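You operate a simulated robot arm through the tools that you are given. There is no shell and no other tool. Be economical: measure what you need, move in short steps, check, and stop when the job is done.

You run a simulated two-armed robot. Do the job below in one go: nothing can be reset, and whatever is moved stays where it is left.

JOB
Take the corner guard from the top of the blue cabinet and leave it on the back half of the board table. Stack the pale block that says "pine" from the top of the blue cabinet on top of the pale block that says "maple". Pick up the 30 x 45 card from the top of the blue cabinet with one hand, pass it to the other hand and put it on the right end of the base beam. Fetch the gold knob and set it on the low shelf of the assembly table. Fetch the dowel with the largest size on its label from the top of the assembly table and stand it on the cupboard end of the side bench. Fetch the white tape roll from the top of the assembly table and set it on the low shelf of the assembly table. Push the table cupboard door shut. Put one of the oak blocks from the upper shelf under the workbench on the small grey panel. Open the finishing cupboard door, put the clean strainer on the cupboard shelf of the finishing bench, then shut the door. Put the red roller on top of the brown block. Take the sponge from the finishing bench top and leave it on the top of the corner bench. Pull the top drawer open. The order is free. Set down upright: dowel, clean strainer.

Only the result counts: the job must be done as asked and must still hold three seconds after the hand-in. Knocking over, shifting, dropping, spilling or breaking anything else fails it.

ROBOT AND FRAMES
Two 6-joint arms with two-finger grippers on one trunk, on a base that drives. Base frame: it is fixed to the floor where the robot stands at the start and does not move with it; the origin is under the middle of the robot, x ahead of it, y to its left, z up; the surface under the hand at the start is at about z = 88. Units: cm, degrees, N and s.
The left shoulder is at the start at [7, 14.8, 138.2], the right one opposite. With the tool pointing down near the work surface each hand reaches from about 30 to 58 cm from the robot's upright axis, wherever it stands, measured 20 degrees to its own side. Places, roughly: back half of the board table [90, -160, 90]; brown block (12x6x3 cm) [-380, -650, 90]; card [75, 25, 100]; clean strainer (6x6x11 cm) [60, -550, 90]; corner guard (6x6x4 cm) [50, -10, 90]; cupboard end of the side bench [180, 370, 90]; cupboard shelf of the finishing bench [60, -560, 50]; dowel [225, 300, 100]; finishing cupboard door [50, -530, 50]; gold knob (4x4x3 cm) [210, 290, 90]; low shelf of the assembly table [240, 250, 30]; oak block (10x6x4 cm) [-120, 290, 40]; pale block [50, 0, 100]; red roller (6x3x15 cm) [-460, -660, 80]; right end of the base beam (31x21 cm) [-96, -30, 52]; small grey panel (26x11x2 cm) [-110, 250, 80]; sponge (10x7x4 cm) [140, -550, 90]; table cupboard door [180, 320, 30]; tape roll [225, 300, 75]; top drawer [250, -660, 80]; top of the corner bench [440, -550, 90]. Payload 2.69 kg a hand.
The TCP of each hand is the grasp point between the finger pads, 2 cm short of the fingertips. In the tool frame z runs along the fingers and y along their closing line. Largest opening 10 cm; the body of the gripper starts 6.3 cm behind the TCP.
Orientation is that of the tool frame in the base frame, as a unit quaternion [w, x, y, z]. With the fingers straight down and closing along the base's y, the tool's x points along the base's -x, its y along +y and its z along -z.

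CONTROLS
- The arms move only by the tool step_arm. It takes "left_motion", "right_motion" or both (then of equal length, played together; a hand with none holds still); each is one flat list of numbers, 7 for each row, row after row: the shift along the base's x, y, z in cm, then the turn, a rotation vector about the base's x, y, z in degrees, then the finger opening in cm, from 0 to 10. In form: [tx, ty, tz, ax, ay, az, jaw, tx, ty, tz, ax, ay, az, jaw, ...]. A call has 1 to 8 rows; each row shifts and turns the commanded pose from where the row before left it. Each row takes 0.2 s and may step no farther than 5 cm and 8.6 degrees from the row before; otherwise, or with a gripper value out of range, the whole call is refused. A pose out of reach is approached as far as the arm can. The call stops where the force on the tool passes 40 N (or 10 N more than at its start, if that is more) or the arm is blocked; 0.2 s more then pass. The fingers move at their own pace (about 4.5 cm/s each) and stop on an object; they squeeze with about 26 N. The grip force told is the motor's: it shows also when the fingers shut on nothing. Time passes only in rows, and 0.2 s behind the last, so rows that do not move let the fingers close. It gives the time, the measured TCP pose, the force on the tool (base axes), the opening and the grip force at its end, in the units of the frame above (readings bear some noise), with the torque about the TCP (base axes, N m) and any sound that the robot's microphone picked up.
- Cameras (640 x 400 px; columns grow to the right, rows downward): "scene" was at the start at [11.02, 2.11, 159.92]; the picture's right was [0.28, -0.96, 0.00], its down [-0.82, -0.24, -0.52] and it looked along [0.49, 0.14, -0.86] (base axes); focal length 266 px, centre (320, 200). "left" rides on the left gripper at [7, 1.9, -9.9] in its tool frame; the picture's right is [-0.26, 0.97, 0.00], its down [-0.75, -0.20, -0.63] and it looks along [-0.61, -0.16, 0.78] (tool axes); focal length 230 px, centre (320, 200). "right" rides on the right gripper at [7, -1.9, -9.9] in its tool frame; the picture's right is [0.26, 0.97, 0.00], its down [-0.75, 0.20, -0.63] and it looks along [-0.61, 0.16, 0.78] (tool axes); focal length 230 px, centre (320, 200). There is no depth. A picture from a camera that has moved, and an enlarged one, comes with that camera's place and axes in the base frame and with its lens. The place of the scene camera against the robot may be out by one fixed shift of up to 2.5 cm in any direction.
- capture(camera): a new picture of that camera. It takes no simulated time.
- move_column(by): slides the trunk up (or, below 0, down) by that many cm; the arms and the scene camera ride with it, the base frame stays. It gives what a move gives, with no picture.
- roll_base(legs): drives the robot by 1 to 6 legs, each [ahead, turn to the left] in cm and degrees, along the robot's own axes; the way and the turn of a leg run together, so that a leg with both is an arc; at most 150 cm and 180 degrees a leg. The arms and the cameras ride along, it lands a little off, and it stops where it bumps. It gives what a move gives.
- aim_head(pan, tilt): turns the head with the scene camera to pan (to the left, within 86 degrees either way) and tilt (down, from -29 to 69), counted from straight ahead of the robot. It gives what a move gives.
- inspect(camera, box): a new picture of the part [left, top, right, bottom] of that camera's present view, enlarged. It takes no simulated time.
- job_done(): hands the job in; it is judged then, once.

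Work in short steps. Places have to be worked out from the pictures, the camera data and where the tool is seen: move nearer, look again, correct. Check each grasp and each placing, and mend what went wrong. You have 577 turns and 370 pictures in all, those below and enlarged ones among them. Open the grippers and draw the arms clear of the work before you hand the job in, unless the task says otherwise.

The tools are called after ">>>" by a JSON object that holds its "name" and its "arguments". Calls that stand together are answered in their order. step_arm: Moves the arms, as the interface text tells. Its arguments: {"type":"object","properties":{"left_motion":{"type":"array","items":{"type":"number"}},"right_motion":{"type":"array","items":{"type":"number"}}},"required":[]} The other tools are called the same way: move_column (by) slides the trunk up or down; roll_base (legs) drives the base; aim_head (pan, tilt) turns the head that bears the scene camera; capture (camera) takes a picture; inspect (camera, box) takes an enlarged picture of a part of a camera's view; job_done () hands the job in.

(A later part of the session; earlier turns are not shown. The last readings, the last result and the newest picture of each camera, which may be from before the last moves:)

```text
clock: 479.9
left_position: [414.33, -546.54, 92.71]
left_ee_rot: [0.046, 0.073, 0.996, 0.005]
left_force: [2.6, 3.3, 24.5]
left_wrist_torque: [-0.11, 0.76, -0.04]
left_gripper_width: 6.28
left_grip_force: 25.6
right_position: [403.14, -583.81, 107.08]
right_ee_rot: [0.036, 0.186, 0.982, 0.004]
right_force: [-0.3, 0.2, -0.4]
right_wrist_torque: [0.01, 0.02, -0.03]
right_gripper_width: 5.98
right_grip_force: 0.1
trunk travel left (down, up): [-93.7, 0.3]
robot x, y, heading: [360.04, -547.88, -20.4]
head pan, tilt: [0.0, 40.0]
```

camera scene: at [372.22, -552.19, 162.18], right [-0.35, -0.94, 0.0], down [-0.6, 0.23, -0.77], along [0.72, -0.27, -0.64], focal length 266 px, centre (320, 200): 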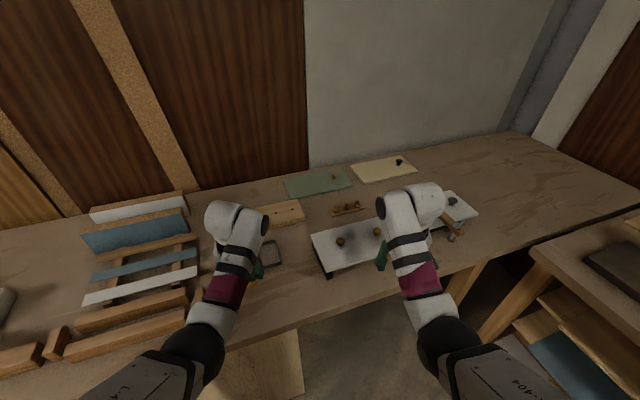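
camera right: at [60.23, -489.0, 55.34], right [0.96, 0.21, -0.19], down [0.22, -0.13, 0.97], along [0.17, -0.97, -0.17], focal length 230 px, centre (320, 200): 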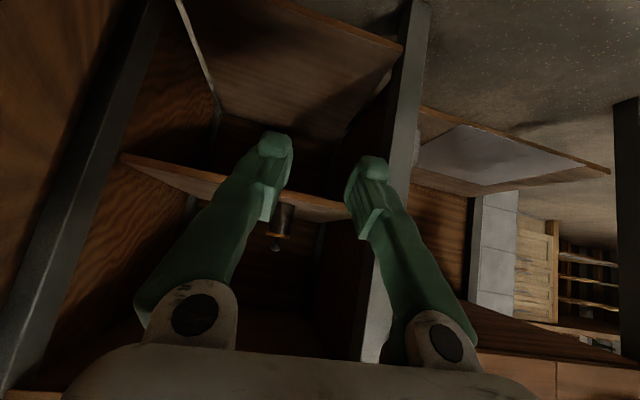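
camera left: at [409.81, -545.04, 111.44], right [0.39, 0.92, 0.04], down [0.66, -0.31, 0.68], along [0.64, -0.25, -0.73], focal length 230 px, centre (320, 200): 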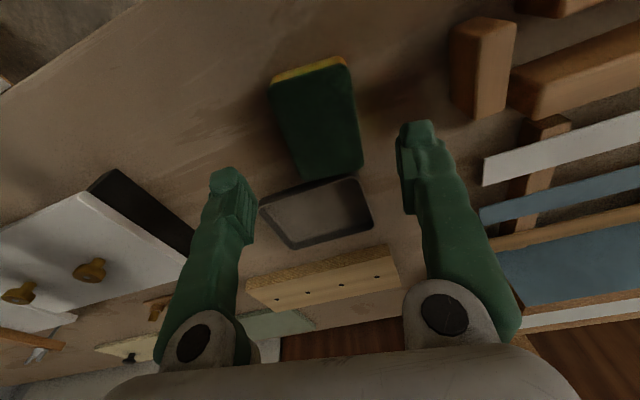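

>>> {"name": "step_arm", "arguments": {"left_motion": [0, 0, 0.4, 0, 0, 0, 7, 0, 0, 0, 0, 0, 0, 8.5, 0, 0, 0, 0, 0, 0, 8.5, 0, 0, 3, 0, 0, 0, 8.5, 0, 0, 4, 0, 0, 0, 8.5, 0, 0, 3.5, 0, 0, 0, 8.5]}}

>>> {"name": "capture", "arguments": {"camera": "left"}}

```text
clock: 481.3
left_position: [414.24, -546.46, 103.09]
left_ee_rot: [0.041, 0.073, 0.996, 0.006]
left_force: [-1.3, -0.4, -0.4]
left_wrist_torque: [-0.03, -0.02, 0.03]
left_gripper_width: 8.51
left_grip_force: 0.1
right_position: [403.38, -583.89, 106.92]
right_ee_rot: [0.034, 0.187, 0.982, 0.004]
right_force: [-0.3, 0.2, 0.6]
right_wrist_torque: [0.01, -0.01, -0.01]
right_gripper_width: 5.98
right_grip_force: 0.1
trunk travel left (down, up): [-93.7, 0.3]
robot x, y, heading: [360.33, -547.55, -20.5]
head pan, tilt: [0.0, 40.0]
```

```text
164 pictures are left
camera left: at [406.67, -543.76, 112.38], right [0.39, 0.92, 0.04], down [0.66, -0.31, 0.68], along [0.64, -0.25, -0.73], focal length 230 px, centre (320, 200)
```

left: 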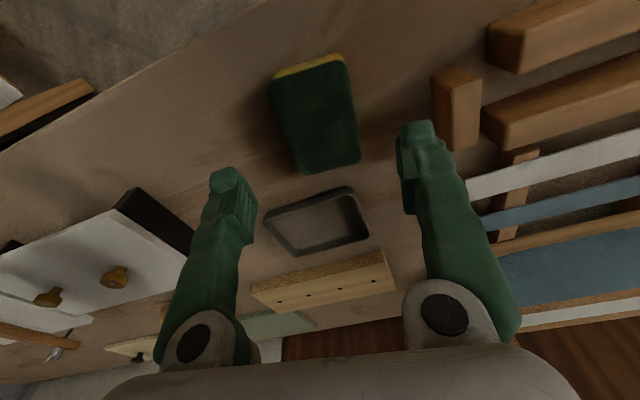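

Sponge done. Next the top drawer at ≈[252, −642]. Reverse out and face it.

>>> {"name": "roll_base", "arguments": {"legs": [[-92, 0], [0, -69.5]]}}

>>> {"name": "capture", "arguments": {"camera": "scene"}}

```text
clock: 489.2
left_position: [294.07, -565.85, 102.97]
left_ee_rot: [0.036, 0.616, 0.787, -0.019]
left_force: [0.4, -0.9, -0.6]
left_wrist_torque: [0.01, 0.01, 0.0]
left_gripper_width: 8.48
left_grip_force: 0.0
right_position: [255.27, -569.91, 107.0]
right_ee_rot: [0.031, 0.702, 0.712, -0.014]
right_force: [0.6, -0.2, -0.1]
right_wrist_torque: [0.04, 0.01, -0.03]
right_gripper_width: 5.99
right_grip_force: 0.1
trunk travel left (down, up): [-93.7, 0.3]
robot x, y, heading: [273.03, -515.83, -88.3]
head pan, tilt: [0.0, 40.0]
```

```text
163 pictures are left
camera scene: at [272.64, -529.42, 162.18], right [-1.0, -0.03, 0.0], down [-0.02, 0.64, -0.77], along [0.02, -0.77, -0.64], focal length 266 px, centre (320, 200)
```

scene: 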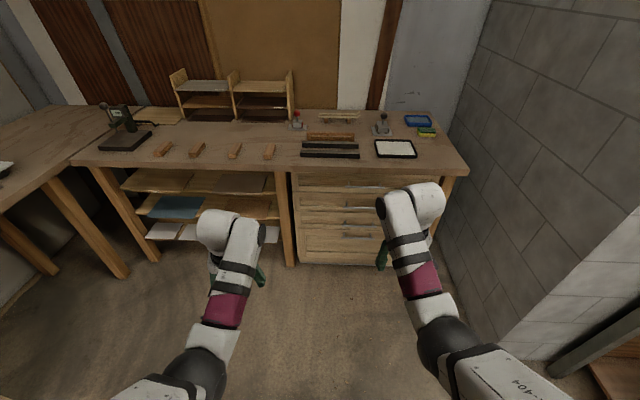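

>>> {"name": "inspect", "arguments": {"camera": "scene", "box": [280, 150, 460, 275]}}

```text
3.20 times, centred on (370, 212) of scene
camera zoom: at [272.64, -529.42, 162.18], right [-1.0, -0.03, 0.0], down [-0.02, 0.64, -0.77], along [0.02, -0.77, -0.64], focal length 850 px, centre (160, 160)
```

zoom: 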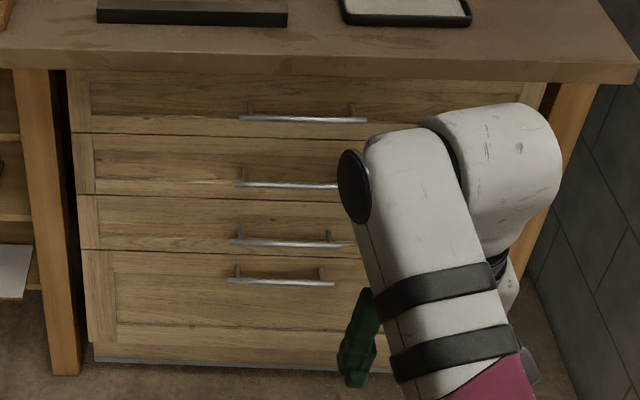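

Bar of the top drawer ≈ [252, −641, 78]. Rotate the right hand to point at the drawer with fingers closing vertically.

>>> {"name": "step_arm", "arguments": {"right_motion": [0, -0.9, 0, -4.16, -4.59, -5.74, 6, 0, -0.9, 0, -4.16, -4.59, -5.74, 6, 0, -0.9, 0, -4.16, -4.59, -5.74, 6, 0, -0.9, 0, -4.16, -4.59, -5.74, 6, 0, -0.9, 0, -4.16, -4.59, -5.74, 6, 0, -0.9, 0, -4.16, -4.59, -5.74, 6, 0, -0.9, 0, -4.16, -4.59, -5.74, 6]}}

>>> {"name": "step_arm", "arguments": {"right_motion": [0, -0.9, 0, -4.16, -4.59, -5.74, 6, 0, -0.9, 0, -4.16, -4.59, -5.74, 6, 0, -0.9, 0, -4.16, -4.59, -5.74, 6, 0, -0.9, 0, -4.16, -4.59, -5.74, 6, 0, -0.9, 0, -4.16, -4.59, -5.74, 6, 0, -0.9, 0, -4.16, -4.59, -5.74, 6]}}

>>> {"name": "move_column", "arguments": {"by": -28}}

>>> {"name": "capture", "arguments": {"camera": "right"}}

```text
clock: 490.8
left_position: [294.06, -565.87, 103.04]
left_ee_rot: [0.036, 0.616, 0.787, -0.018]
left_force: [-0.5, 0.0, 0.1]
left_wrist_torque: [0.0, -0.03, 0.01]
left_gripper_width: 8.52
left_grip_force: 0.1
right_position: [255.29, -576.24, 106.99]
right_ee_rot: [0.384, 0.846, 0.37, -0.007]
right_force: [0.5, 0.8, 0.8]
right_wrist_torque: [0.0, -0.03, 0.0]
right_gripper_width: 6.02
right_grip_force: 0.0
trunk travel left (down, up): [-93.7, 0.3]
robot x, y, heading: [272.84, -516.14, -88.3]
head pan, tilt: [0.0, 40.0]
```

```text
clock: 492.2
left_position: [294.11, -565.94, 103.05]
left_ee_rot: [0.036, 0.616, 0.787, -0.018]
left_force: [0.4, -1.0, -0.7]
left_wrist_torque: [0.0, -0.01, 0.01]
left_gripper_width: 8.5
left_grip_force: 0.2
right_position: [255.34, -581.71, 106.84]
right_ee_rot: [0.608, 0.794, 0.0, 0.001]
right_force: [0.1, -0.1, -0.2]
right_wrist_torque: [0.0, -0.01, -0.02]
right_gripper_width: 6.01
right_grip_force: 0.0
trunk travel left (down, up): [-93.7, 0.3]
robot x, y, heading: [272.96, -516.25, -88.0]
head pan, tilt: [0.0, 40.0]
```

```text
clock: 495.0
left_position: [294.08, -565.84, 75.06]
left_ee_rot: [0.037, 0.616, 0.787, -0.019]
left_force: [0.2, 0.3, 0.4]
left_wrist_torque: [0.01, 0.01, 0.0]
left_gripper_width: 8.53
left_grip_force: 0.0
right_position: [255.35, -581.58, 78.92]
right_ee_rot: [0.609, 0.793, 0.0, 0.0]
right_force: [-0.4, 0.1, -0.4]
right_wrist_torque: [0.04, 0.02, 0.0]
right_gripper_width: 6.01
right_grip_force: 0.0
trunk travel left (down, up): [-65.7, 28.3]
robot x, y, heading: [272.65, -516.32, -88.4]
head pan, tilt: [0.0, 40.0]
```

```text
161 pictures are left
camera right: at [262.24, -571.46, 79.75], right [0.26, -0.25, 0.93], down [-0.75, 0.56, 0.36], along [-0.61, -0.79, -0.04], focal length 230 px, centre (320, 200)
```

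right: 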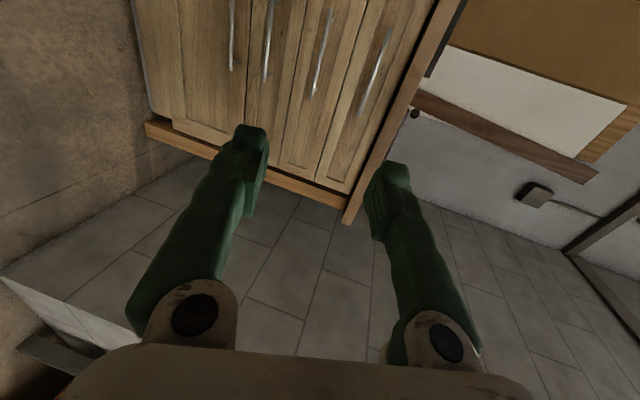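

Top handle at z≈78.5, x≈254. Drive forward 52 cm toward it with a 4 cm opening.

>>> {"name": "step_arm", "arguments": {"right_motion": [-0.5, 0, -0.2, 0, 0, 0, 4, 0, 0, 0, 0, 0, 0, 4]}}

>>> {"name": "roll_base", "arguments": {"legs": [[52, -1]]}}

>>> {"name": "step_arm", "arguments": {"right_motion": [0, 0, 0, 0, 0, 0, 4, 0, 0, 0, 0, 0, 0, 4]}}

>>> {"name": "capture", "arguments": {"camera": "right"}}

>>> {"name": "inspect", "arguments": {"camera": "scene", "box": [300, 130, 480, 260]}}

```text
clock: 495.6
left_position: [294.13, -565.85, 75.03]
left_ee_rot: [0.037, 0.617, 0.786, -0.019]
left_force: [0.4, -0.1, -1.3]
left_wrist_torque: [0.02, 0.0, -0.01]
left_gripper_width: 8.51
left_grip_force: 0.0
right_position: [254.86, -581.64, 78.82]
right_ee_rot: [0.609, 0.793, -0.001, 0.0]
right_force: [0.1, 0.3, -0.2]
right_wrist_torque: [0.01, -0.01, 0.01]
right_gripper_width: 4.0
right_grip_force: 0.1
trunk travel left (down, up): [-65.7, 28.3]
robot x, y, heading: [272.55, -516.03, -88.5]
head pan, tilt: [0.0, 40.0]
```

```text
clock: 498.7
left_position: [293.31, -618.94, 75.03]
left_ee_rot: [0.036, 0.628, 0.777, -0.02]
left_force: [0.1, -0.2, 0.6]
left_wrist_torque: [0.01, 0.02, -0.01]
left_gripper_width: 8.47
left_grip_force: 0.0
right_position: [253.75, -633.7, 78.85]
right_ee_rot: [0.608, 0.793, -0.013, -0.009]
right_force: [0.4, -0.1, -1.1]
right_wrist_torque: [-0.02, 0.0, -0.05]
right_gripper_width: 3.99
right_grip_force: 0.2
trunk travel left (down, up): [-65.7, 28.3]
robot x, y, heading: [273.09, -568.53, -90.0]
head pan, tilt: [0.0, 40.0]
```

```text
clock: 499.3
left_position: [293.37, -619.0, 74.98]
left_ee_rot: [0.036, 0.628, 0.777, -0.019]
left_force: [-1.0, 0.2, 0.8]
left_wrist_torque: [0.0, 0.0, 0.0]
left_gripper_width: 8.49
left_grip_force: 0.0
right_position: [253.78, -633.61, 78.85]
right_ee_rot: [0.609, 0.793, -0.013, -0.009]
right_force: [0.5, -0.3, -0.4]
right_wrist_torque: [0.0, 0.01, -0.02]
right_gripper_width: 4.0
right_grip_force: 0.1
trunk travel left (down, up): [-65.7, 28.3]
robot x, y, heading: [273.54, -568.7, -90.1]
head pan, tilt: [0.0, 40.0]
```

```text
160 pictures are left
camera right: at [260.91, -623.72, 79.6], right [0.25, -0.26, 0.93], down [-0.73, 0.58, 0.36], along [-0.63, -0.77, -0.05], focal length 230 px, centre (320, 200)
```

right: 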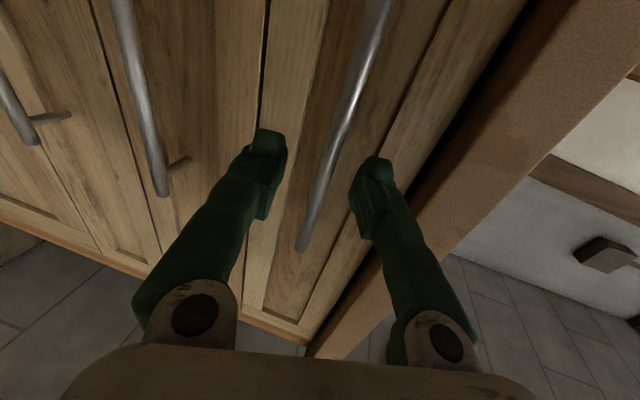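

```text
3.08 times, centred on (390, 195) of scene
camera zoom: at [272.94, -581.97, 134.18], right [-1.0, 0.0, 0.0], down [0.0, 0.64, -0.77], along [0.0, -0.77, -0.64], focal length 817 px, centre (105, 215)
```

zoom: 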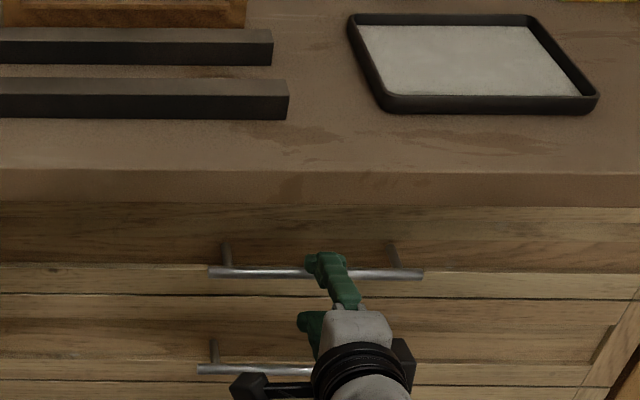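

>>> {"name": "roll_base", "arguments": {"legs": [[7, 0]]}}

>>> {"name": "step_arm", "arguments": {"right_motion": [0, 0, 0, 0, 0, 0, 4, 0, 0, 0, 0, 0, 0, 4]}}

>>> {"name": "capture", "arguments": {"camera": "right"}}

```text
clock: 500.3
left_position: [293.33, -624.46, 75.03]
left_ee_rot: [0.037, 0.629, 0.777, -0.02]
left_force: [0.2, 0.8, 0.6]
left_wrist_torque: [0.0, 0.02, 0.0]
left_gripper_width: 8.5
left_grip_force: 0.0
right_position: [253.72, -638.8, 78.93]
right_ee_rot: [0.611, 0.791, -0.013, -0.008]
right_force: [2.5, 10.3, -0.5]
right_wrist_torque: [-0.21, -0.01, 0.08]
right_gripper_width: 3.73
right_grip_force: 0.1
trunk travel left (down, up): [-65.7, 28.3]
robot x, y, heading: [273.38, -574.02, -90.3]
head pan, tilt: [0.0, 40.0]
stopped in leg 1: the force on the tool passed its limit at 199 N (the readings are from after the stop); the commanded pose is now the measured one
```

```text
clock: 500.9
left_position: [293.25, -624.55, 75.08]
left_ee_rot: [0.037, 0.629, 0.777, -0.02]
left_force: [0.5, 0.1, 0.5]
left_wrist_torque: [0.01, 0.01, -0.05]
left_gripper_width: 8.5
left_grip_force: 0.0
right_position: [253.79, -638.7, 79.05]
right_ee_rot: [0.612, 0.791, -0.012, -0.008]
right_force: [1.5, 11.0, -1.7]
right_wrist_torque: [-0.21, 0.12, 0.07]
right_gripper_width: 3.67
right_grip_force: 0.0
trunk travel left (down, up): [-65.7, 28.3]
robot x, y, heading: [273.15, -574.01, -90.4]
head pan, tilt: [0.0, 40.0]
```

```text
158 pictures are left
camera right: at [260.93, -628.75, 79.67], right [0.25, -0.25, 0.94], down [-0.73, 0.58, 0.35], along [-0.63, -0.78, -0.04], focal length 230 px, centre (320, 200)
```

right: 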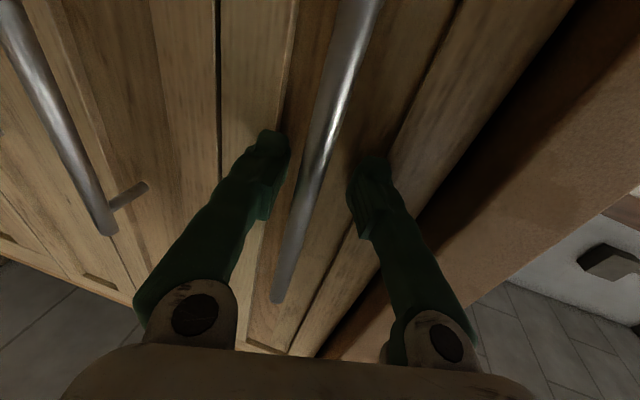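

Fingertips reached the drawer face; bar is between the fingers. Relieve a bit and close.

>>> {"name": "step_arm", "arguments": {"right_motion": [0, 0.6, 0, 0, 0, 0, 4, 0, 0, 0, 0, 0, 0, 2, 0, 0, 0, 0, 0, 0, 0, 0, 0, 0, 0, 0, 0, 0, 0, 0, 0, 0, 0, 0, 0]}}

>>> {"name": "roll_base", "arguments": {"legs": [[-12, 0]]}}

>>> {"name": "capture", "arguments": {"camera": "scene"}}

```text
clock: 502.1
left_position: [293.38, -624.74, 74.74]
left_ee_rot: [0.036, 0.628, 0.777, -0.018]
left_force: [0.9, -0.6, -0.2]
left_wrist_torque: [-0.01, -0.02, -0.03]
left_gripper_width: 8.51
left_grip_force: 0.0
right_position: [253.66, -638.3, 78.31]
right_ee_rot: [0.608, 0.794, -0.013, -0.008]
right_force: [4.3, 6.1, -19.0]
right_wrist_torque: [-0.15, 0.19, 0.07]
right_gripper_width: 0.0
right_grip_force: 26.3
trunk travel left (down, up): [-65.7, 28.3]
robot x, y, heading: [273.76, -574.12, -90.2]
head pan, tilt: [0.0, 40.0]
```

```text
clock: 503.4
left_position: [293.34, -611.68, 75.48]
left_ee_rot: [0.039, 0.627, 0.778, -0.023]
left_force: [-0.1, 0.8, 1.2]
left_wrist_torque: [-0.03, 0.01, 0.0]
left_gripper_width: 8.5
left_grip_force: 0.0
right_position: [253.9, -625.07, 78.13]
right_ee_rot: [0.605, 0.796, -0.015, -0.007]
right_force: [-0.3, 0.9, 0.6]
right_wrist_torque: [0.0, -0.01, -0.02]
right_gripper_width: 0.0
right_grip_force: 29.5
trunk travel left (down, up): [-65.7, 28.3]
robot x, y, heading: [273.84, -562.42, -90.1]
head pan, tilt: [0.0, 40.0]
stopped in leg 1: the force on the tool passed its limit at 47 N (the readings are from after the stop); the commanded pose is now the measured one
```

```text
157 pictures are left
camera scene: at [272.97, -575.2, 134.23], right [-1.0, 0.0, 0.0], down [0.0, 0.64, -0.77], along [0.0, -0.77, -0.64], focal length 266 px, centre (320, 200)
```

scene: 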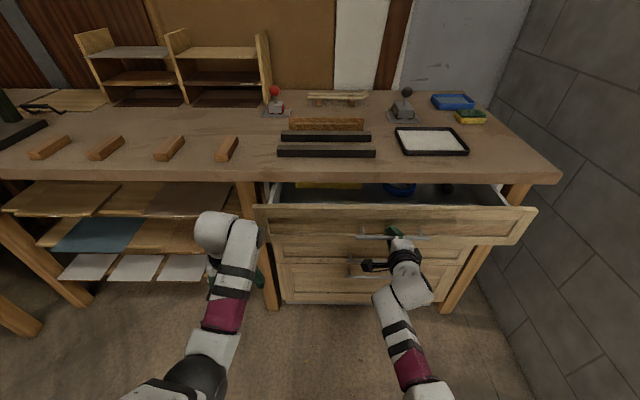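

The drawer is opening (≈12 cm). Pull further.

>>> {"name": "roll_base", "arguments": {"legs": [[-12, 0]]}}

>>> {"name": "capture", "arguments": {"camera": "scene"}}

```text
clock: 504.7
left_position: [293.4, -599.87, 75.41]
left_ee_rot: [0.038, 0.627, 0.778, -0.023]
left_force: [-0.8, 0.4, -0.8]
left_wrist_torque: [0.02, -0.02, 0.0]
left_gripper_width: 8.49
left_grip_force: 0.2
right_position: [253.94, -613.38, 77.88]
right_ee_rot: [0.603, 0.797, -0.015, -0.008]
right_force: [0.5, 1.0, -0.5]
right_wrist_torque: [0.01, -0.02, -0.01]
right_gripper_width: 0.0
right_grip_force: 28.9
trunk travel left (down, up): [-65.7, 28.3]
robot x, y, heading: [273.5, -550.29, -89.7]
head pan, tilt: [0.0, 40.0]
```

```text
156 pictures are left
camera scene: at [272.99, -563.58, 134.18], right [-1.0, 0.0, 0.0], down [0.0, 0.64, -0.77], along [0.0, -0.77, -0.64], focal length 266 px, centre (320, 200)
```

scene: 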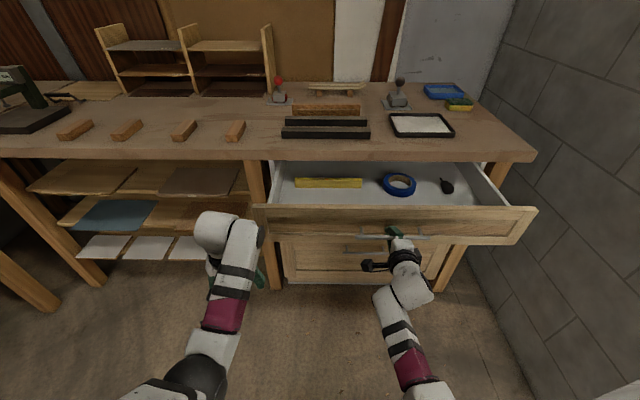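

>>> {"name": "roll_base", "arguments": {"legs": [[-6, 0]]}}

>>> {"name": "step_arm", "arguments": {"right_motion": [0, 0, 0, 0, 0, 0, 2, 0, 0, 0, 0, 0, 0, 3.5, 0, 0, 0, 0, 0, 0, 3.5]}}

>>> {"name": "roll_base", "arguments": {"legs": [[-30, 0]]}}

>>> {"name": "capture", "arguments": {"camera": "scene"}}

```text
clock: 505.7
left_position: [293.42, -594.12, 75.18]
left_ee_rot: [0.038, 0.627, 0.778, -0.021]
left_force: [0.6, -0.5, -0.6]
left_wrist_torque: [-0.01, 0.01, 0.0]
left_gripper_width: 8.52
left_grip_force: 0.1
right_position: [253.88, -607.73, 77.73]
right_ee_rot: [0.602, 0.798, -0.015, -0.007]
right_force: [0.4, 0.6, 0.1]
right_wrist_torque: [-0.02, 0.01, 0.01]
right_gripper_width: 0.02
right_grip_force: 29.8
trunk travel left (down, up): [-65.7, 28.3]
robot x, y, heading: [273.19, -544.66, -90.0]
head pan, tilt: [0.0, 40.0]
```

```text
clock: 506.5
left_position: [293.36, -594.12, 75.36]
left_ee_rot: [0.039, 0.626, 0.778, -0.023]
left_force: [-0.3, 0.2, 0.1]
left_wrist_torque: [-0.04, 0.02, -0.02]
left_gripper_width: 8.49
left_grip_force: 0.1
right_position: [253.86, -607.67, 77.88]
right_ee_rot: [0.603, 0.797, -0.015, -0.007]
right_force: [0.8, -0.8, 0.7]
right_wrist_torque: [0.02, 0.04, 0.01]
right_gripper_width: 3.51
right_grip_force: 0.1
trunk travel left (down, up): [-65.7, 28.3]
robot x, y, heading: [273.01, -544.64, -90.2]
head pan, tilt: [0.0, 40.0]
```

```text
clock: 508.5
left_position: [293.27, -564.03, 75.37]
left_ee_rot: [0.038, 0.629, 0.776, -0.024]
left_force: [-0.7, 0.9, 0.1]
left_wrist_torque: [-0.06, 0.0, 0.01]
left_gripper_width: 8.5
left_grip_force: 0.1
right_position: [253.73, -577.28, 77.89]
right_ee_rot: [0.603, 0.797, -0.016, -0.009]
right_force: [-0.1, 1.4, 0.8]
right_wrist_torque: [-0.05, -0.01, -0.02]
right_gripper_width: 3.49
right_grip_force: 0.1
trunk travel left (down, up): [-65.7, 28.3]
robot x, y, heading: [273.51, -514.27, -90.3]
head pan, tilt: [0.0, 40.0]
```

```text
155 pictures are left
camera scene: at [272.96, -527.58, 134.18], right [-1.0, 0.0, 0.0], down [0.0, 0.64, -0.77], along [0.0, -0.77, -0.64], focal length 266 px, centre (320, 200)
```

scene: 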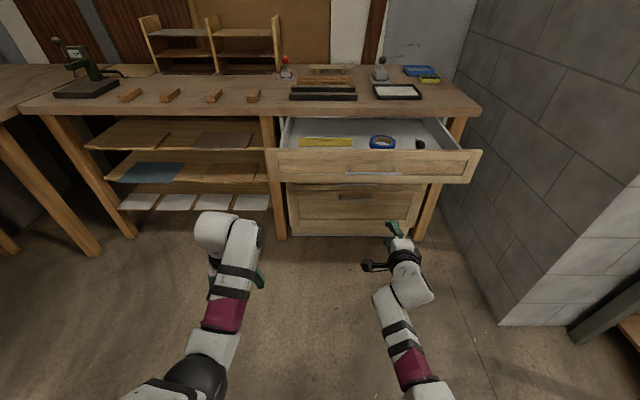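

Drawer is open ~30 cm. Restore the right hand to neutral, raise the trunk, and head for the roller area.

>>> {"name": "move_column", "arguments": {"by": 28}}

>>> {"name": "step_arm", "arguments": {"right_motion": [0, 0.8, 0, 4.16, 4.59, 5.74, 6, 0, 0.8, 0, 4.16, 4.59, 5.74, 6, 0, 0.8, 0, 4.16, 4.59, 5.74, 6, 0, 0.8, 0, 4.16, 4.59, 5.74, 6, 0, 0.8, 0, 4.16, 4.59, 5.74, 6, 0, 0.8, 0, 4.16, 4.59, 5.74, 6, 0, 0.8, 0, 4.16, 4.59, 5.74, 6]}}

>>> {"name": "step_arm", "arguments": {"right_motion": [0, 0.6, 0, 4.16, 4.59, 5.74, 6, 0, 0.6, 0, 4.16, 4.59, 5.74, 6, 0, 0.6, 0, 4.16, 4.59, 5.74, 6, 0, 0.6, 0, 4.16, 4.59, 5.74, 6, 0, 0, 0, 4.16, 4.59, 5.74, 6, 0, 0, 0, 4.16, 4.59, 5.74, 6]}}

>>> {"name": "roll_base", "arguments": {"legs": [[0, -90], [110, 22], [0, -22]]}}

>>> {"name": "aim_head", "arguments": {"pan": 0, "tilt": 18}}

>>> {"name": "capture", "arguments": {"camera": "scene"}}

```text
clock: 511.3
left_position: [293.27, -563.99, 103.25]
left_ee_rot: [0.038, 0.628, 0.777, -0.023]
left_force: [-0.1, -1.0, 1.0]
left_wrist_torque: [-0.02, 0.0, 0.0]
left_gripper_width: 8.48
left_grip_force: 0.1
right_position: [253.68, -577.33, 105.83]
right_ee_rot: [0.603, 0.798, -0.017, -0.009]
right_force: [-0.8, 0.1, 0.1]
right_wrist_torque: [0.0, 0.0, -0.02]
right_gripper_width: 3.49
right_grip_force: 0.1
trunk travel left (down, up): [-93.7, 0.3]
robot x, y, heading: [273.55, -514.15, -90.1]
head pan, tilt: [0.0, 40.0]
```

```text
clock: 512.9
left_position: [293.26, -563.99, 103.41]
left_ee_rot: [0.039, 0.628, 0.777, -0.023]
left_force: [-0.2, -0.1, 0.0]
left_wrist_torque: [0.01, -0.02, -0.02]
left_gripper_width: 8.52
left_grip_force: 0.1
right_position: [253.73, -571.66, 105.84]
right_ee_rot: [0.338, 0.843, 0.418, -0.023]
right_force: [-0.4, 0.5, -0.9]
right_wrist_torque: [-0.03, 0.01, 0.01]
right_gripper_width: 6.0
right_grip_force: 0.0
trunk travel left (down, up): [-93.7, 0.3]
robot x, y, heading: [273.7, -514.17, -90.3]
head pan, tilt: [0.0, 40.0]
```

```text
clock: 514.3
left_position: [293.3, -564.08, 103.29]
left_ee_rot: [0.038, 0.628, 0.777, -0.023]
left_force: [0.3, 0.3, -0.9]
left_wrist_torque: [0.0, -0.01, -0.01]
left_gripper_width: 8.48
left_grip_force: 0.1
right_position: [253.84, -569.42, 105.71]
right_ee_rot: [0.036, 0.706, 0.706, -0.03]
right_force: [0.8, -1.2, 0.9]
right_wrist_torque: [-0.02, 0.05, -0.03]
right_gripper_width: 5.99
right_grip_force: 0.0
trunk travel left (down, up): [-93.7, 0.3]
robot x, y, heading: [273.26, -514.69, -90.2]
head pan, tilt: [0.0, 40.0]
```

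```text
clock: 523.0
left_position: [135.06, -560.58, 103.25]
left_ee_rot: [0.017, 0.967, 0.251, -0.042]
left_force: [0.2, 0.0, -0.8]
left_wrist_torque: [0.03, -0.03, 0.03]
left_gripper_width: 8.5
left_grip_force: 0.1
right_position: [118.53, -524.4, 105.88]
right_ee_rot: [0.014, 0.988, 0.147, -0.048]
right_force: [0.4, -0.1, 0.0]
right_wrist_torque: [0.03, -0.03, -0.02]
right_gripper_width: 6.01
right_grip_force: 0.0
trunk travel left (down, up): [-93.7, 0.3]
robot x, y, heading: [176.81, -527.31, -163.0]
head pan, tilt: [0.0, 40.0]
stopped in leg 2: the robot was blocked; the commanded pose is now the measured one
```

```text
clock: 523.9
left_position: [134.81, -560.59, 103.27]
left_ee_rot: [0.017, 0.967, 0.251, -0.041]
left_force: [0.8, 1.0, 0.5]
left_wrist_torque: [-0.02, 0.0, 0.02]
left_gripper_width: 8.51
left_grip_force: 0.1
right_position: [118.15, -524.34, 105.68]
right_ee_rot: [0.013, 0.988, 0.147, -0.046]
right_force: [-0.7, -0.4, -0.6]
right_wrist_torque: [0.01, 0.0, 0.02]
right_gripper_width: 5.99
right_grip_force: 0.0
trunk travel left (down, up): [-93.7, 0.3]
robot x, y, heading: [176.85, -527.04, -163.0]
head pan, tilt: [0.0, 18.0]
```

```text
154 pictures are left
camera scene: at [162.25, -531.17, 165.61], right [-0.29, 0.96, 0.0], down [0.3, 0.09, -0.95], along [-0.91, -0.27, -0.31], focal length 266 px, centre (320, 200)
```

scene: 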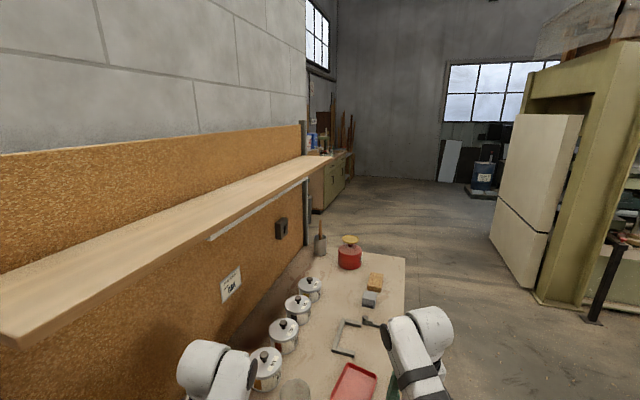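

I curved the wrong way and touched the finishing bench's end. Reverse out carefully and check the bench.

>>> {"name": "capture", "arguments": {"camera": "left"}}

>>> {"name": "roll_base", "arguments": {"legs": [[-45, 0]]}}

>>> {"name": "aim_head", "arguments": {"pan": 0, "tilt": 30}}

>>> {"name": "capture", "arguments": {"camera": "scene"}}

```text
153 pictures are left
camera left: at [142.44, -558.36, 112.51], right [0.25, -0.97, 0.04], down [-0.71, -0.15, 0.69], along [-0.66, -0.2, -0.72], focal length 230 px, centre (320, 200)
```

left: 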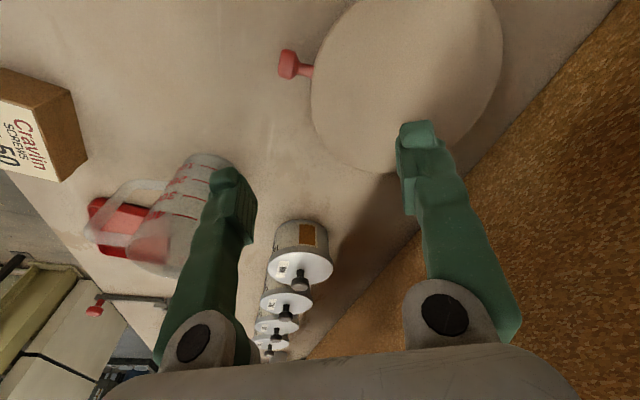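

```text
clock: 526.6
left_position: [178.18, -547.31, 103.24]
left_ee_rot: [0.017, 0.968, 0.249, -0.041]
left_force: [0.4, -0.2, 0.2]
left_wrist_torque: [-0.02, 0.01, -0.04]
left_gripper_width: 8.52
left_grip_force: 0.0
right_position: [161.71, -511.1, 105.7]
right_ee_rot: [0.013, 0.988, 0.145, -0.047]
right_force: [-0.4, 0.5, 0.4]
right_wrist_torque: [0.01, -0.02, 0.01]
right_gripper_width: 6.02
right_grip_force: 0.1
trunk travel left (down, up): [-93.7, 0.3]
robot x, y, heading: [220.49, -513.59, -163.4]
head pan, tilt: [0.0, 18.0]
```

```text
clock: 527.3
left_position: [178.35, -547.23, 103.39]
left_ee_rot: [0.017, 0.967, 0.249, -0.042]
left_force: [-0.6, 0.6, 0.4]
left_wrist_torque: [0.0, -0.01, 0.04]
left_gripper_width: 8.49
left_grip_force: 0.1
right_position: [161.86, -511.06, 105.86]
right_ee_rot: [0.013, 0.988, 0.145, -0.047]
right_force: [0.2, -0.8, 0.0]
right_wrist_torque: [0.0, 0.01, 0.0]
right_gripper_width: 5.99
right_grip_force: 0.0
trunk travel left (down, up): [-93.7, 0.3]
robot x, y, heading: [220.06, -514.43, -163.3]
head pan, tilt: [0.0, 30.0]
```

```text
152 pictures are left
camera scene: at [206.25, -517.94, 163.72], right [-0.28, 0.96, 0.0], down [0.48, 0.14, -0.87], along [-0.83, -0.25, -0.5], focal length 266 px, centre (320, 200)
```

scene: 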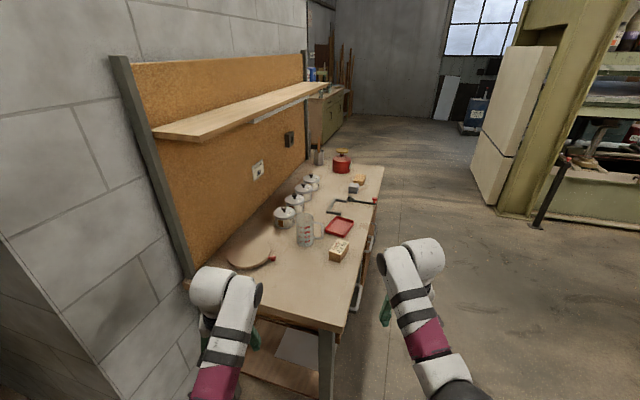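

Nothing displaced. Now drive properly along y≈−450 toward −x.

>>> {"name": "roll_base", "arguments": {"legs": [[0, -45], [132, 0], [0, 28.3], [130, 0]]}}

>>> {"name": "capture", "arguments": {"camera": "scene"}}

```text
clock: 543.5
left_position: [-73.75, -469.92, 103.43]
left_ee_rot: [0.011, 0.993, 0.106, -0.045]
left_force: [-1.2, 0.7, -0.6]
left_wrist_torque: [0.02, -0.01, -0.02]
left_gripper_width: 8.48
left_grip_force: 0.0
right_position: [-79.22, -430.44, 105.88]
right_ee_rot: [0.006, 0.999, 0.001, -0.05]
right_force: [0.2, -0.2, -0.1]
right_wrist_torque: [0.04, 0.02, 0.03]
right_gripper_width: 5.97
right_grip_force: 0.1
trunk travel left (down, up): [-93.7, 0.3]
robot x, y, heading: [-24.14, -450.2, 179.9]
head pan, tilt: [0.0, 30.0]
```

```text
151 pictures are left
camera scene: at [-38.72, -449.87, 163.73], right [0.0, 1.0, 0.0], down [0.5, 0.0, -0.87], along [-0.87, 0.0, -0.5], focal length 266 px, centre (320, 200)
```

scene: 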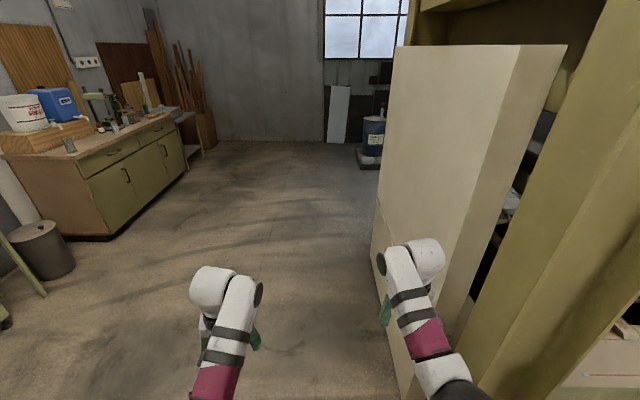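

>>> {"name": "roll_base", "arguments": {"legs": [[0, 12], [150, 0], [130, 0]]}}

>>> {"name": "aim_head", "arguments": {"pan": 40, "tilt": 28}}

>>> {"name": "capture", "arguments": {"camera": "scene"}}

```text
clock: 557.8
left_position: [-340.2, -546.16, 103.47]
left_ee_rot: [0.016, 0.973, 0.224, -0.043]
left_force: [0.0, 0.6, 1.0]
left_wrist_torque: [0.01, 0.02, 0.0]
left_gripper_width: 8.49
left_grip_force: 0.1
right_position: [-354.93, -508.93, 105.95]
right_ee_rot: [0.011, 0.992, 0.12, -0.049]
right_force: [0.0, -1.5, -0.4]
right_wrist_torque: [0.04, 0.02, 0.02]
right_gripper_width: 6.01
right_grip_force: 0.0
trunk travel left (down, up): [-93.7, 0.3]
robot x, y, heading: [-297.0, -515.09, -166.5]
head pan, tilt: [0.0, 30.0]
```

```text
clock: 558.9
left_position: [-340.28, -546.2, 103.34]
left_ee_rot: [0.015, 0.974, 0.224, -0.043]
left_force: [0.9, -0.3, -0.4]
left_wrist_torque: [0.0, 0.02, 0.01]
left_gripper_width: 8.52
left_grip_force: 0.1
right_position: [-354.91, -509.02, 105.86]
right_ee_rot: [0.012, 0.992, 0.119, -0.048]
right_force: [-0.6, 0.2, -0.8]
right_wrist_torque: [0.0, -0.01, 0.0]
right_gripper_width: 5.98
right_grip_force: 0.0
trunk travel left (down, up): [-93.7, 0.3]
robot x, y, heading: [-296.65, -515.26, -166.4]
head pan, tilt: [40.0, 28.0]
```

```text
150 pictures are left
camera scene: at [-307.6, -523.43, 164.03], right [-0.8, 0.59, 0.0], down [0.28, 0.38, -0.88], along [-0.53, -0.71, -0.47], focal length 266 px, centre (320, 200)
```

scene: 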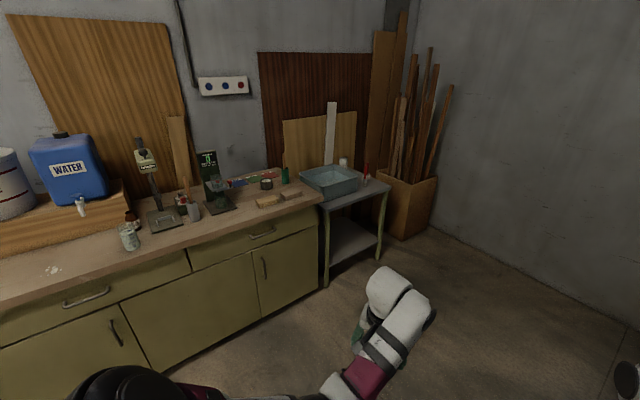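

>>> {"name": "inspect", "arguments": {"camera": "scene", "box": [180, 130, 420, 290]}}

```text
2.50 times, centred on (300, 210) of scene
camera zoom: at [-307.6, -523.43, 164.03], right [-0.8, 0.59, 0.0], down [0.28, 0.38, -0.88], along [-0.53, -0.71, -0.47], focal length 664 px, centre (370, 175)
```

zoom: 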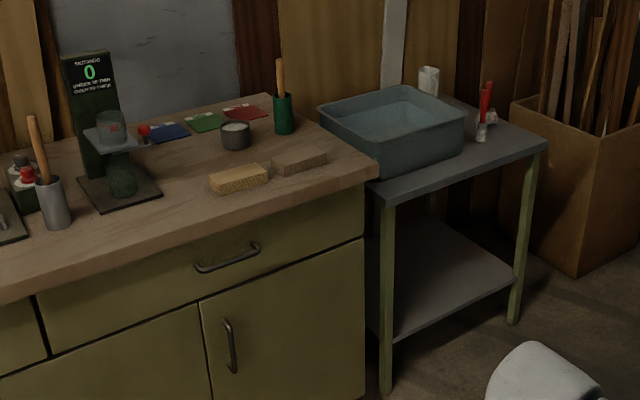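

Brown block ≈[−381,−650]; the red roller stands/lies on the side table ≈[−448,−653]. Drive in front of the side table.

>>> {"name": "roll_base", "arguments": {"legs": [[0, 11.5], [128, 0], [0, 64]]}}

>>> {"name": "aim_head", "arguments": {"pan": 0, "tilt": 42}}

>>> {"name": "capture", "arguments": {"camera": "scene"}}

```text
clock: 568.9
left_position: [-390.38, -617.51, 103.4]
left_ee_rot: [0.039, 0.621, 0.783, -0.023]
left_force: [-0.3, 0.4, -0.2]
left_wrist_torque: [0.03, 0.01, 0.0]
left_gripper_width: 8.52
left_grip_force: 0.1
right_position: [-429.92, -623.63, 105.83]
right_ee_rot: [0.039, 0.701, 0.711, -0.03]
right_force: [0.0, -0.2, 0.2]
right_wrist_torque: [-0.02, 0.02, -0.04]
right_gripper_width: 6.0
right_grip_force: 0.1
trunk travel left (down, up): [-93.7, 0.3]
robot x, y, heading: [-410.98, -568.3, -89.3]
head pan, tilt: [40.0, 28.0]
```

```text
clock: 569.9
left_position: [-390.39, -617.54, 103.29]
left_ee_rot: [0.039, 0.62, 0.783, -0.023]
left_force: [-0.2, 0.3, 0.7]
left_wrist_torque: [0.0, -0.02, -0.03]
left_gripper_width: 8.51
left_grip_force: 0.0
right_position: [-429.71, -623.58, 105.9]
right_ee_rot: [0.038, 0.701, 0.711, -0.03]
right_force: [-0.8, 0.6, 0.3]
right_wrist_torque: [0.02, -0.03, 0.01]
right_gripper_width: 5.99
right_grip_force: 0.1
trunk travel left (down, up): [-93.7, 0.3]
robot x, y, heading: [-410.6, -567.82, -89.2]
head pan, tilt: [0.0, 42.0]
```

```text
148 pictures are left
camera scene: at [-411.23, -581.38, 161.89], right [-1.0, -0.01, 0.0], down [-0.01, 0.67, -0.74], along [0.01, -0.74, -0.67], focal length 266 px, centre (320, 200)
```

scene: 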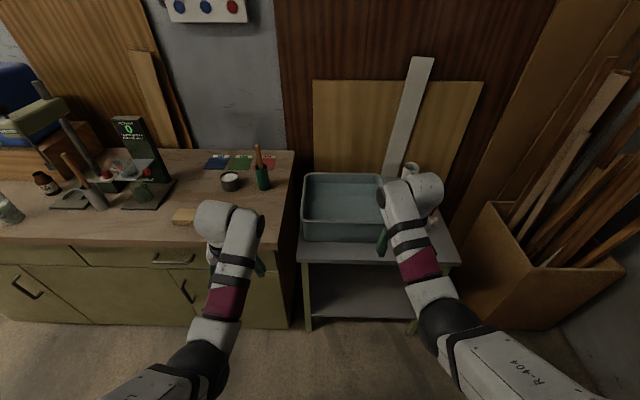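

>>> {"name": "capture", "arguments": {"camera": "right"}}

>>> {"name": "capture", "arguments": {"camera": "left"}}

```text
147 pictures are left
camera right: at [-431.9, -615.61, 115.04], right [0.96, 0.27, -0.01], down [0.2, -0.68, 0.7], along [0.18, -0.68, -0.71], focal length 230 px, centre (320, 200)
```

right: 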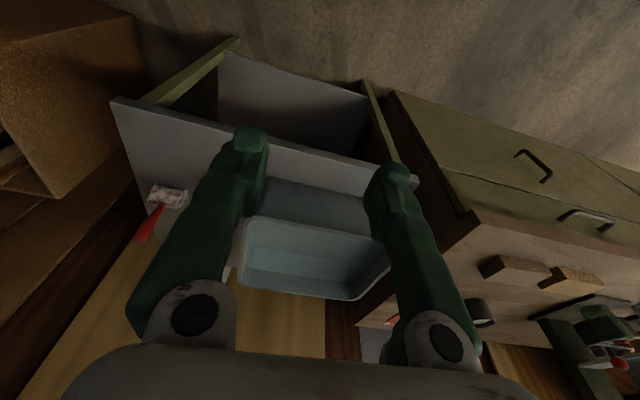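

```text
146 pictures are left
camera left: at [-390.53, -609.57, 112.6], right [1.0, -0.03, 0.03], down [-0.05, -0.72, 0.69], along [0.0, -0.69, -0.72], focal length 230 px, centre (320, 200)
```

left: 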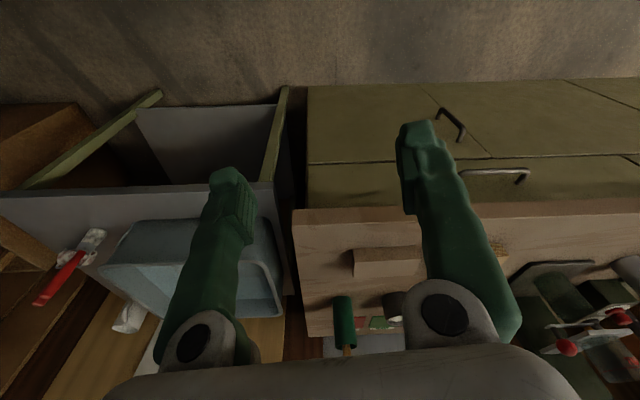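

The roller stands upright on the side table at ≈[−457,−661.5], handle top z≈89. Position the base closer and to the right.

>>> {"name": "roll_base", "arguments": {"legs": [[0, -39], [45, 0], [0, 38]]}}

>>> {"name": "step_arm", "arguments": {"right_motion": [0, 0, 0, 0, 0, 0, 6, 0, 0, 0, 0, 0, 0, 6]}}

>>> {"name": "capture", "arguments": {"camera": "right"}}

```text
clock: 576.3
left_position: [-416.43, -653.67, 103.41]
left_ee_rot: [0.039, 0.612, 0.79, -0.023]
left_force: [0.4, -0.4, -0.3]
left_wrist_torque: [0.01, 0.01, 0.01]
left_gripper_width: 8.5
left_grip_force: 0.0
right_position: [-455.66, -660.62, 105.87]
right_ee_rot: [0.039, 0.692, 0.72, -0.03]
right_force: [0.0, 0.2, -0.8]
right_wrist_torque: [-0.02, -0.02, -0.04]
right_gripper_width: 5.99
right_grip_force: 0.0
trunk travel left (down, up): [-93.7, 0.3]
robot x, y, heading: [-438.22, -604.84, -87.8]
head pan, tilt: [0.0, 42.0]
```

```text
clock: 576.9
left_position: [-416.28, -653.72, 103.46]
left_ee_rot: [0.04, 0.611, 0.79, -0.023]
left_force: [-0.3, 0.8, 0.4]
left_wrist_torque: [0.02, 0.01, 0.02]
left_gripper_width: 8.51
left_grip_force: 0.0
right_position: [-455.58, -660.71, 105.82]
right_ee_rot: [0.039, 0.692, 0.72, -0.03]
right_force: [-0.6, 0.0, -0.1]
right_wrist_torque: [0.04, 0.01, -0.01]
right_gripper_width: 6.01
right_grip_force: 0.1
trunk travel left (down, up): [-93.7, 0.3]
robot x, y, heading: [-438.19, -604.73, -87.9]
head pan, tilt: [0.0, 42.0]
```

```text
145 pictures are left
camera right: at [-457.92, -652.72, 115.02], right [0.96, 0.3, -0.01], down [0.22, -0.68, 0.7], along [0.2, -0.67, -0.71], focal length 230 px, centre (320, 200)
```

right: 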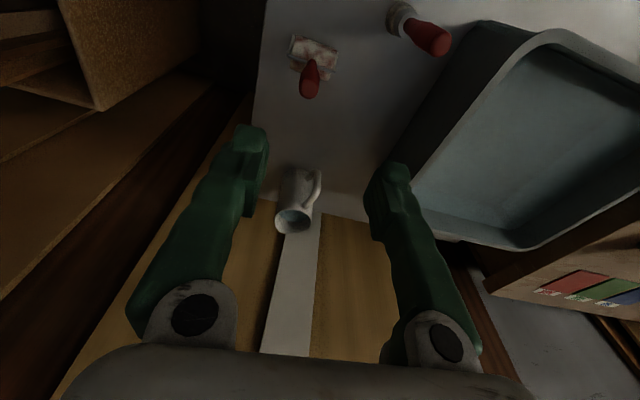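

>>> {"name": "inspect", "arguments": {"camera": "right", "box": [270, 0, 470, 120]}}

>>> {"name": "inspect", "arguments": {"camera": "scene", "box": [280, 110, 480, 250]}}

```text
3.20 times, centred on (370, 60) of right
camera zoom: at [-457.92, -652.72, 115.02], right [0.96, 0.3, -0.01], down [0.22, -0.68, 0.7], along [0.2, -0.67, -0.71], focal length 736 px, centre (160, 648)
```

zoom: 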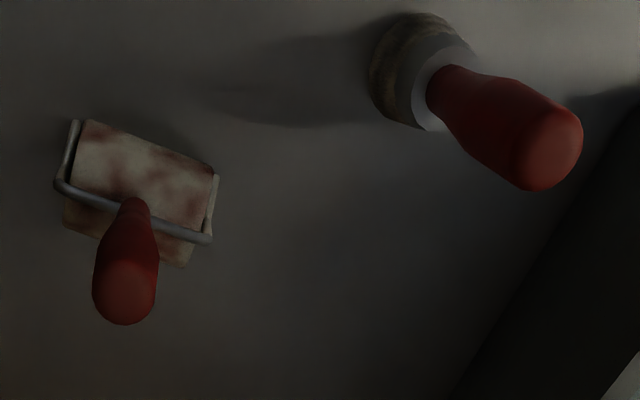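

```text
2.86 times, centred on (380, 180) of scene
camera zoom: at [-438.14, -617.97, 161.89], right [-1.0, -0.04, 0.0], down [-0.03, 0.67, -0.74], along [0.03, -0.74, -0.67], focal length 759 px, centre (149, 257)
```

zoom: 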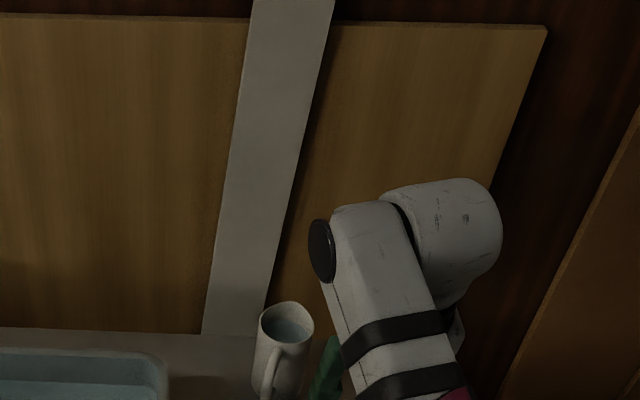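

That is the red roller (left one; the other is a brush). Lower the trunk 6 cm and descend over its handle.

>>> {"name": "move_column", "arguments": {"by": -6}}

>>> {"name": "step_arm", "arguments": {"right_motion": [-0.7, 0, 0, 5.5, 0, 0, 6, -0.7, -0.3, 0, 0, 0, 0, 6, 0, 0, 0, 0, 0, 0, 6]}}

>>> {"name": "capture", "arguments": {"camera": "right"}}

```text
clock: 577.9
left_position: [-416.39, -653.6, 97.48]
left_ee_rot: [0.039, 0.612, 0.79, -0.023]
left_force: [-0.4, 0.3, 0.6]
left_wrist_torque: [0.01, -0.02, -0.01]
left_gripper_width: 8.49
left_grip_force: 0.0
right_position: [-455.58, -660.64, 99.81]
right_ee_rot: [0.039, 0.691, 0.721, -0.03]
right_force: [-0.9, -0.6, 1.0]
right_wrist_torque: [0.02, 0.0, 0.0]
right_gripper_width: 5.99
right_grip_force: 0.0
trunk travel left (down, up): [-87.7, 6.3]
robot x, y, heading: [-438.18, -604.99, -87.8]
head pan, tilt: [0.0, 42.0]
```

```text
clock: 578.7
left_position: [-416.33, -653.53, 97.46]
left_ee_rot: [0.039, 0.611, 0.79, -0.023]
left_force: [0.0, 0.1, 0.0]
left_wrist_torque: [-0.03, -0.01, 0.02]
left_gripper_width: 8.49
left_grip_force: 0.0
right_position: [-456.73, -661.13, 99.88]
right_ee_rot: [0.006, 0.693, 0.721, 0.003]
right_force: [0.5, -0.1, 0.2]
right_wrist_torque: [-0.03, 0.02, 0.04]
right_gripper_width: 6.02
right_grip_force: 0.0
trunk travel left (down, up): [-87.7, 6.3]
robot x, y, heading: [-437.85, -604.79, -87.7]
head pan, tilt: [0.0, 42.0]
```

```text
142 pictures are left
camera right: at [-459.21, -654.0, 109.76], right [0.96, 0.3, 0.01], down [0.22, -0.74, 0.63], along [0.2, -0.6, -0.77], focal length 230 px, centre (320, 200)
```

right: 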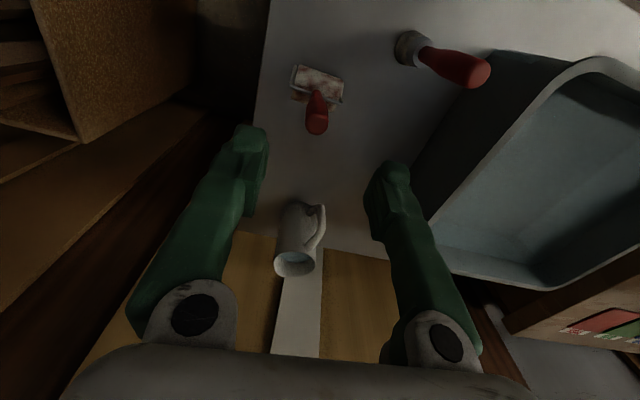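

Aligned. Descend and grip the handle.

>>> {"name": "step_arm", "arguments": {"right_motion": [0, -0.2, -4, 0, 0, 0, 6, 0, 0, -4, 0, 0, 0, 6, 0, 0, -3.5, 0, 0, 0, 6, 0, 0, -2.8, 0, 0, 0, 6, 0, 0, 0, 0, 0, 0, 3, 0, 0, 0, 0, 0, 0, 1, 0, 0, 0, 0, 0, 0, 1]}}

>>> {"name": "capture", "arguments": {"camera": "right"}}

```text
clock: 580.3
left_position: [-416.3, -653.63, 97.36]
left_ee_rot: [0.039, 0.611, 0.79, -0.024]
left_force: [0.5, -0.7, -0.5]
left_wrist_torque: [-0.02, -0.02, -0.02]
left_gripper_width: 8.52
left_grip_force: 0.1
right_position: [-457.15, -660.58, 86.79]
right_ee_rot: [0.006, 0.693, 0.721, 0.003]
right_force: [1.6, -0.2, 0.0]
right_wrist_torque: [-0.03, -0.02, -0.04]
right_gripper_width: 2.15
right_grip_force: 23.7
right hand out of reach, approached as far as the arm can: row 4
trunk travel left (down, up): [-87.7, 6.3]
robot x, y, heading: [-437.94, -605.04, -87.8]
head pan, tilt: [0.0, 42.0]
```

```text
141 pictures are left
camera right: at [-459.46, -653.72, 96.63], right [0.96, 0.3, 0.01], down [0.22, -0.74, 0.63], along [0.2, -0.6, -0.77], focal length 230 px, centre (320, 200)
```

right: 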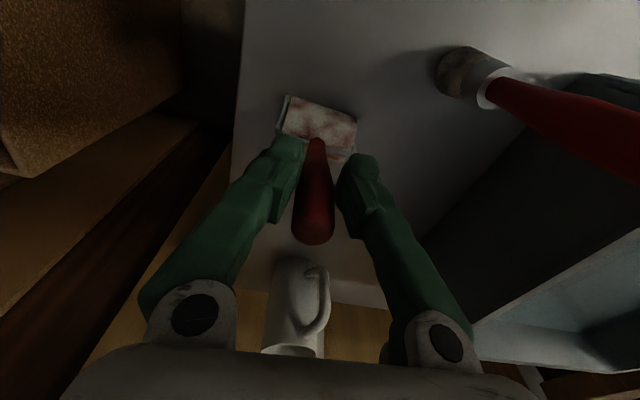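

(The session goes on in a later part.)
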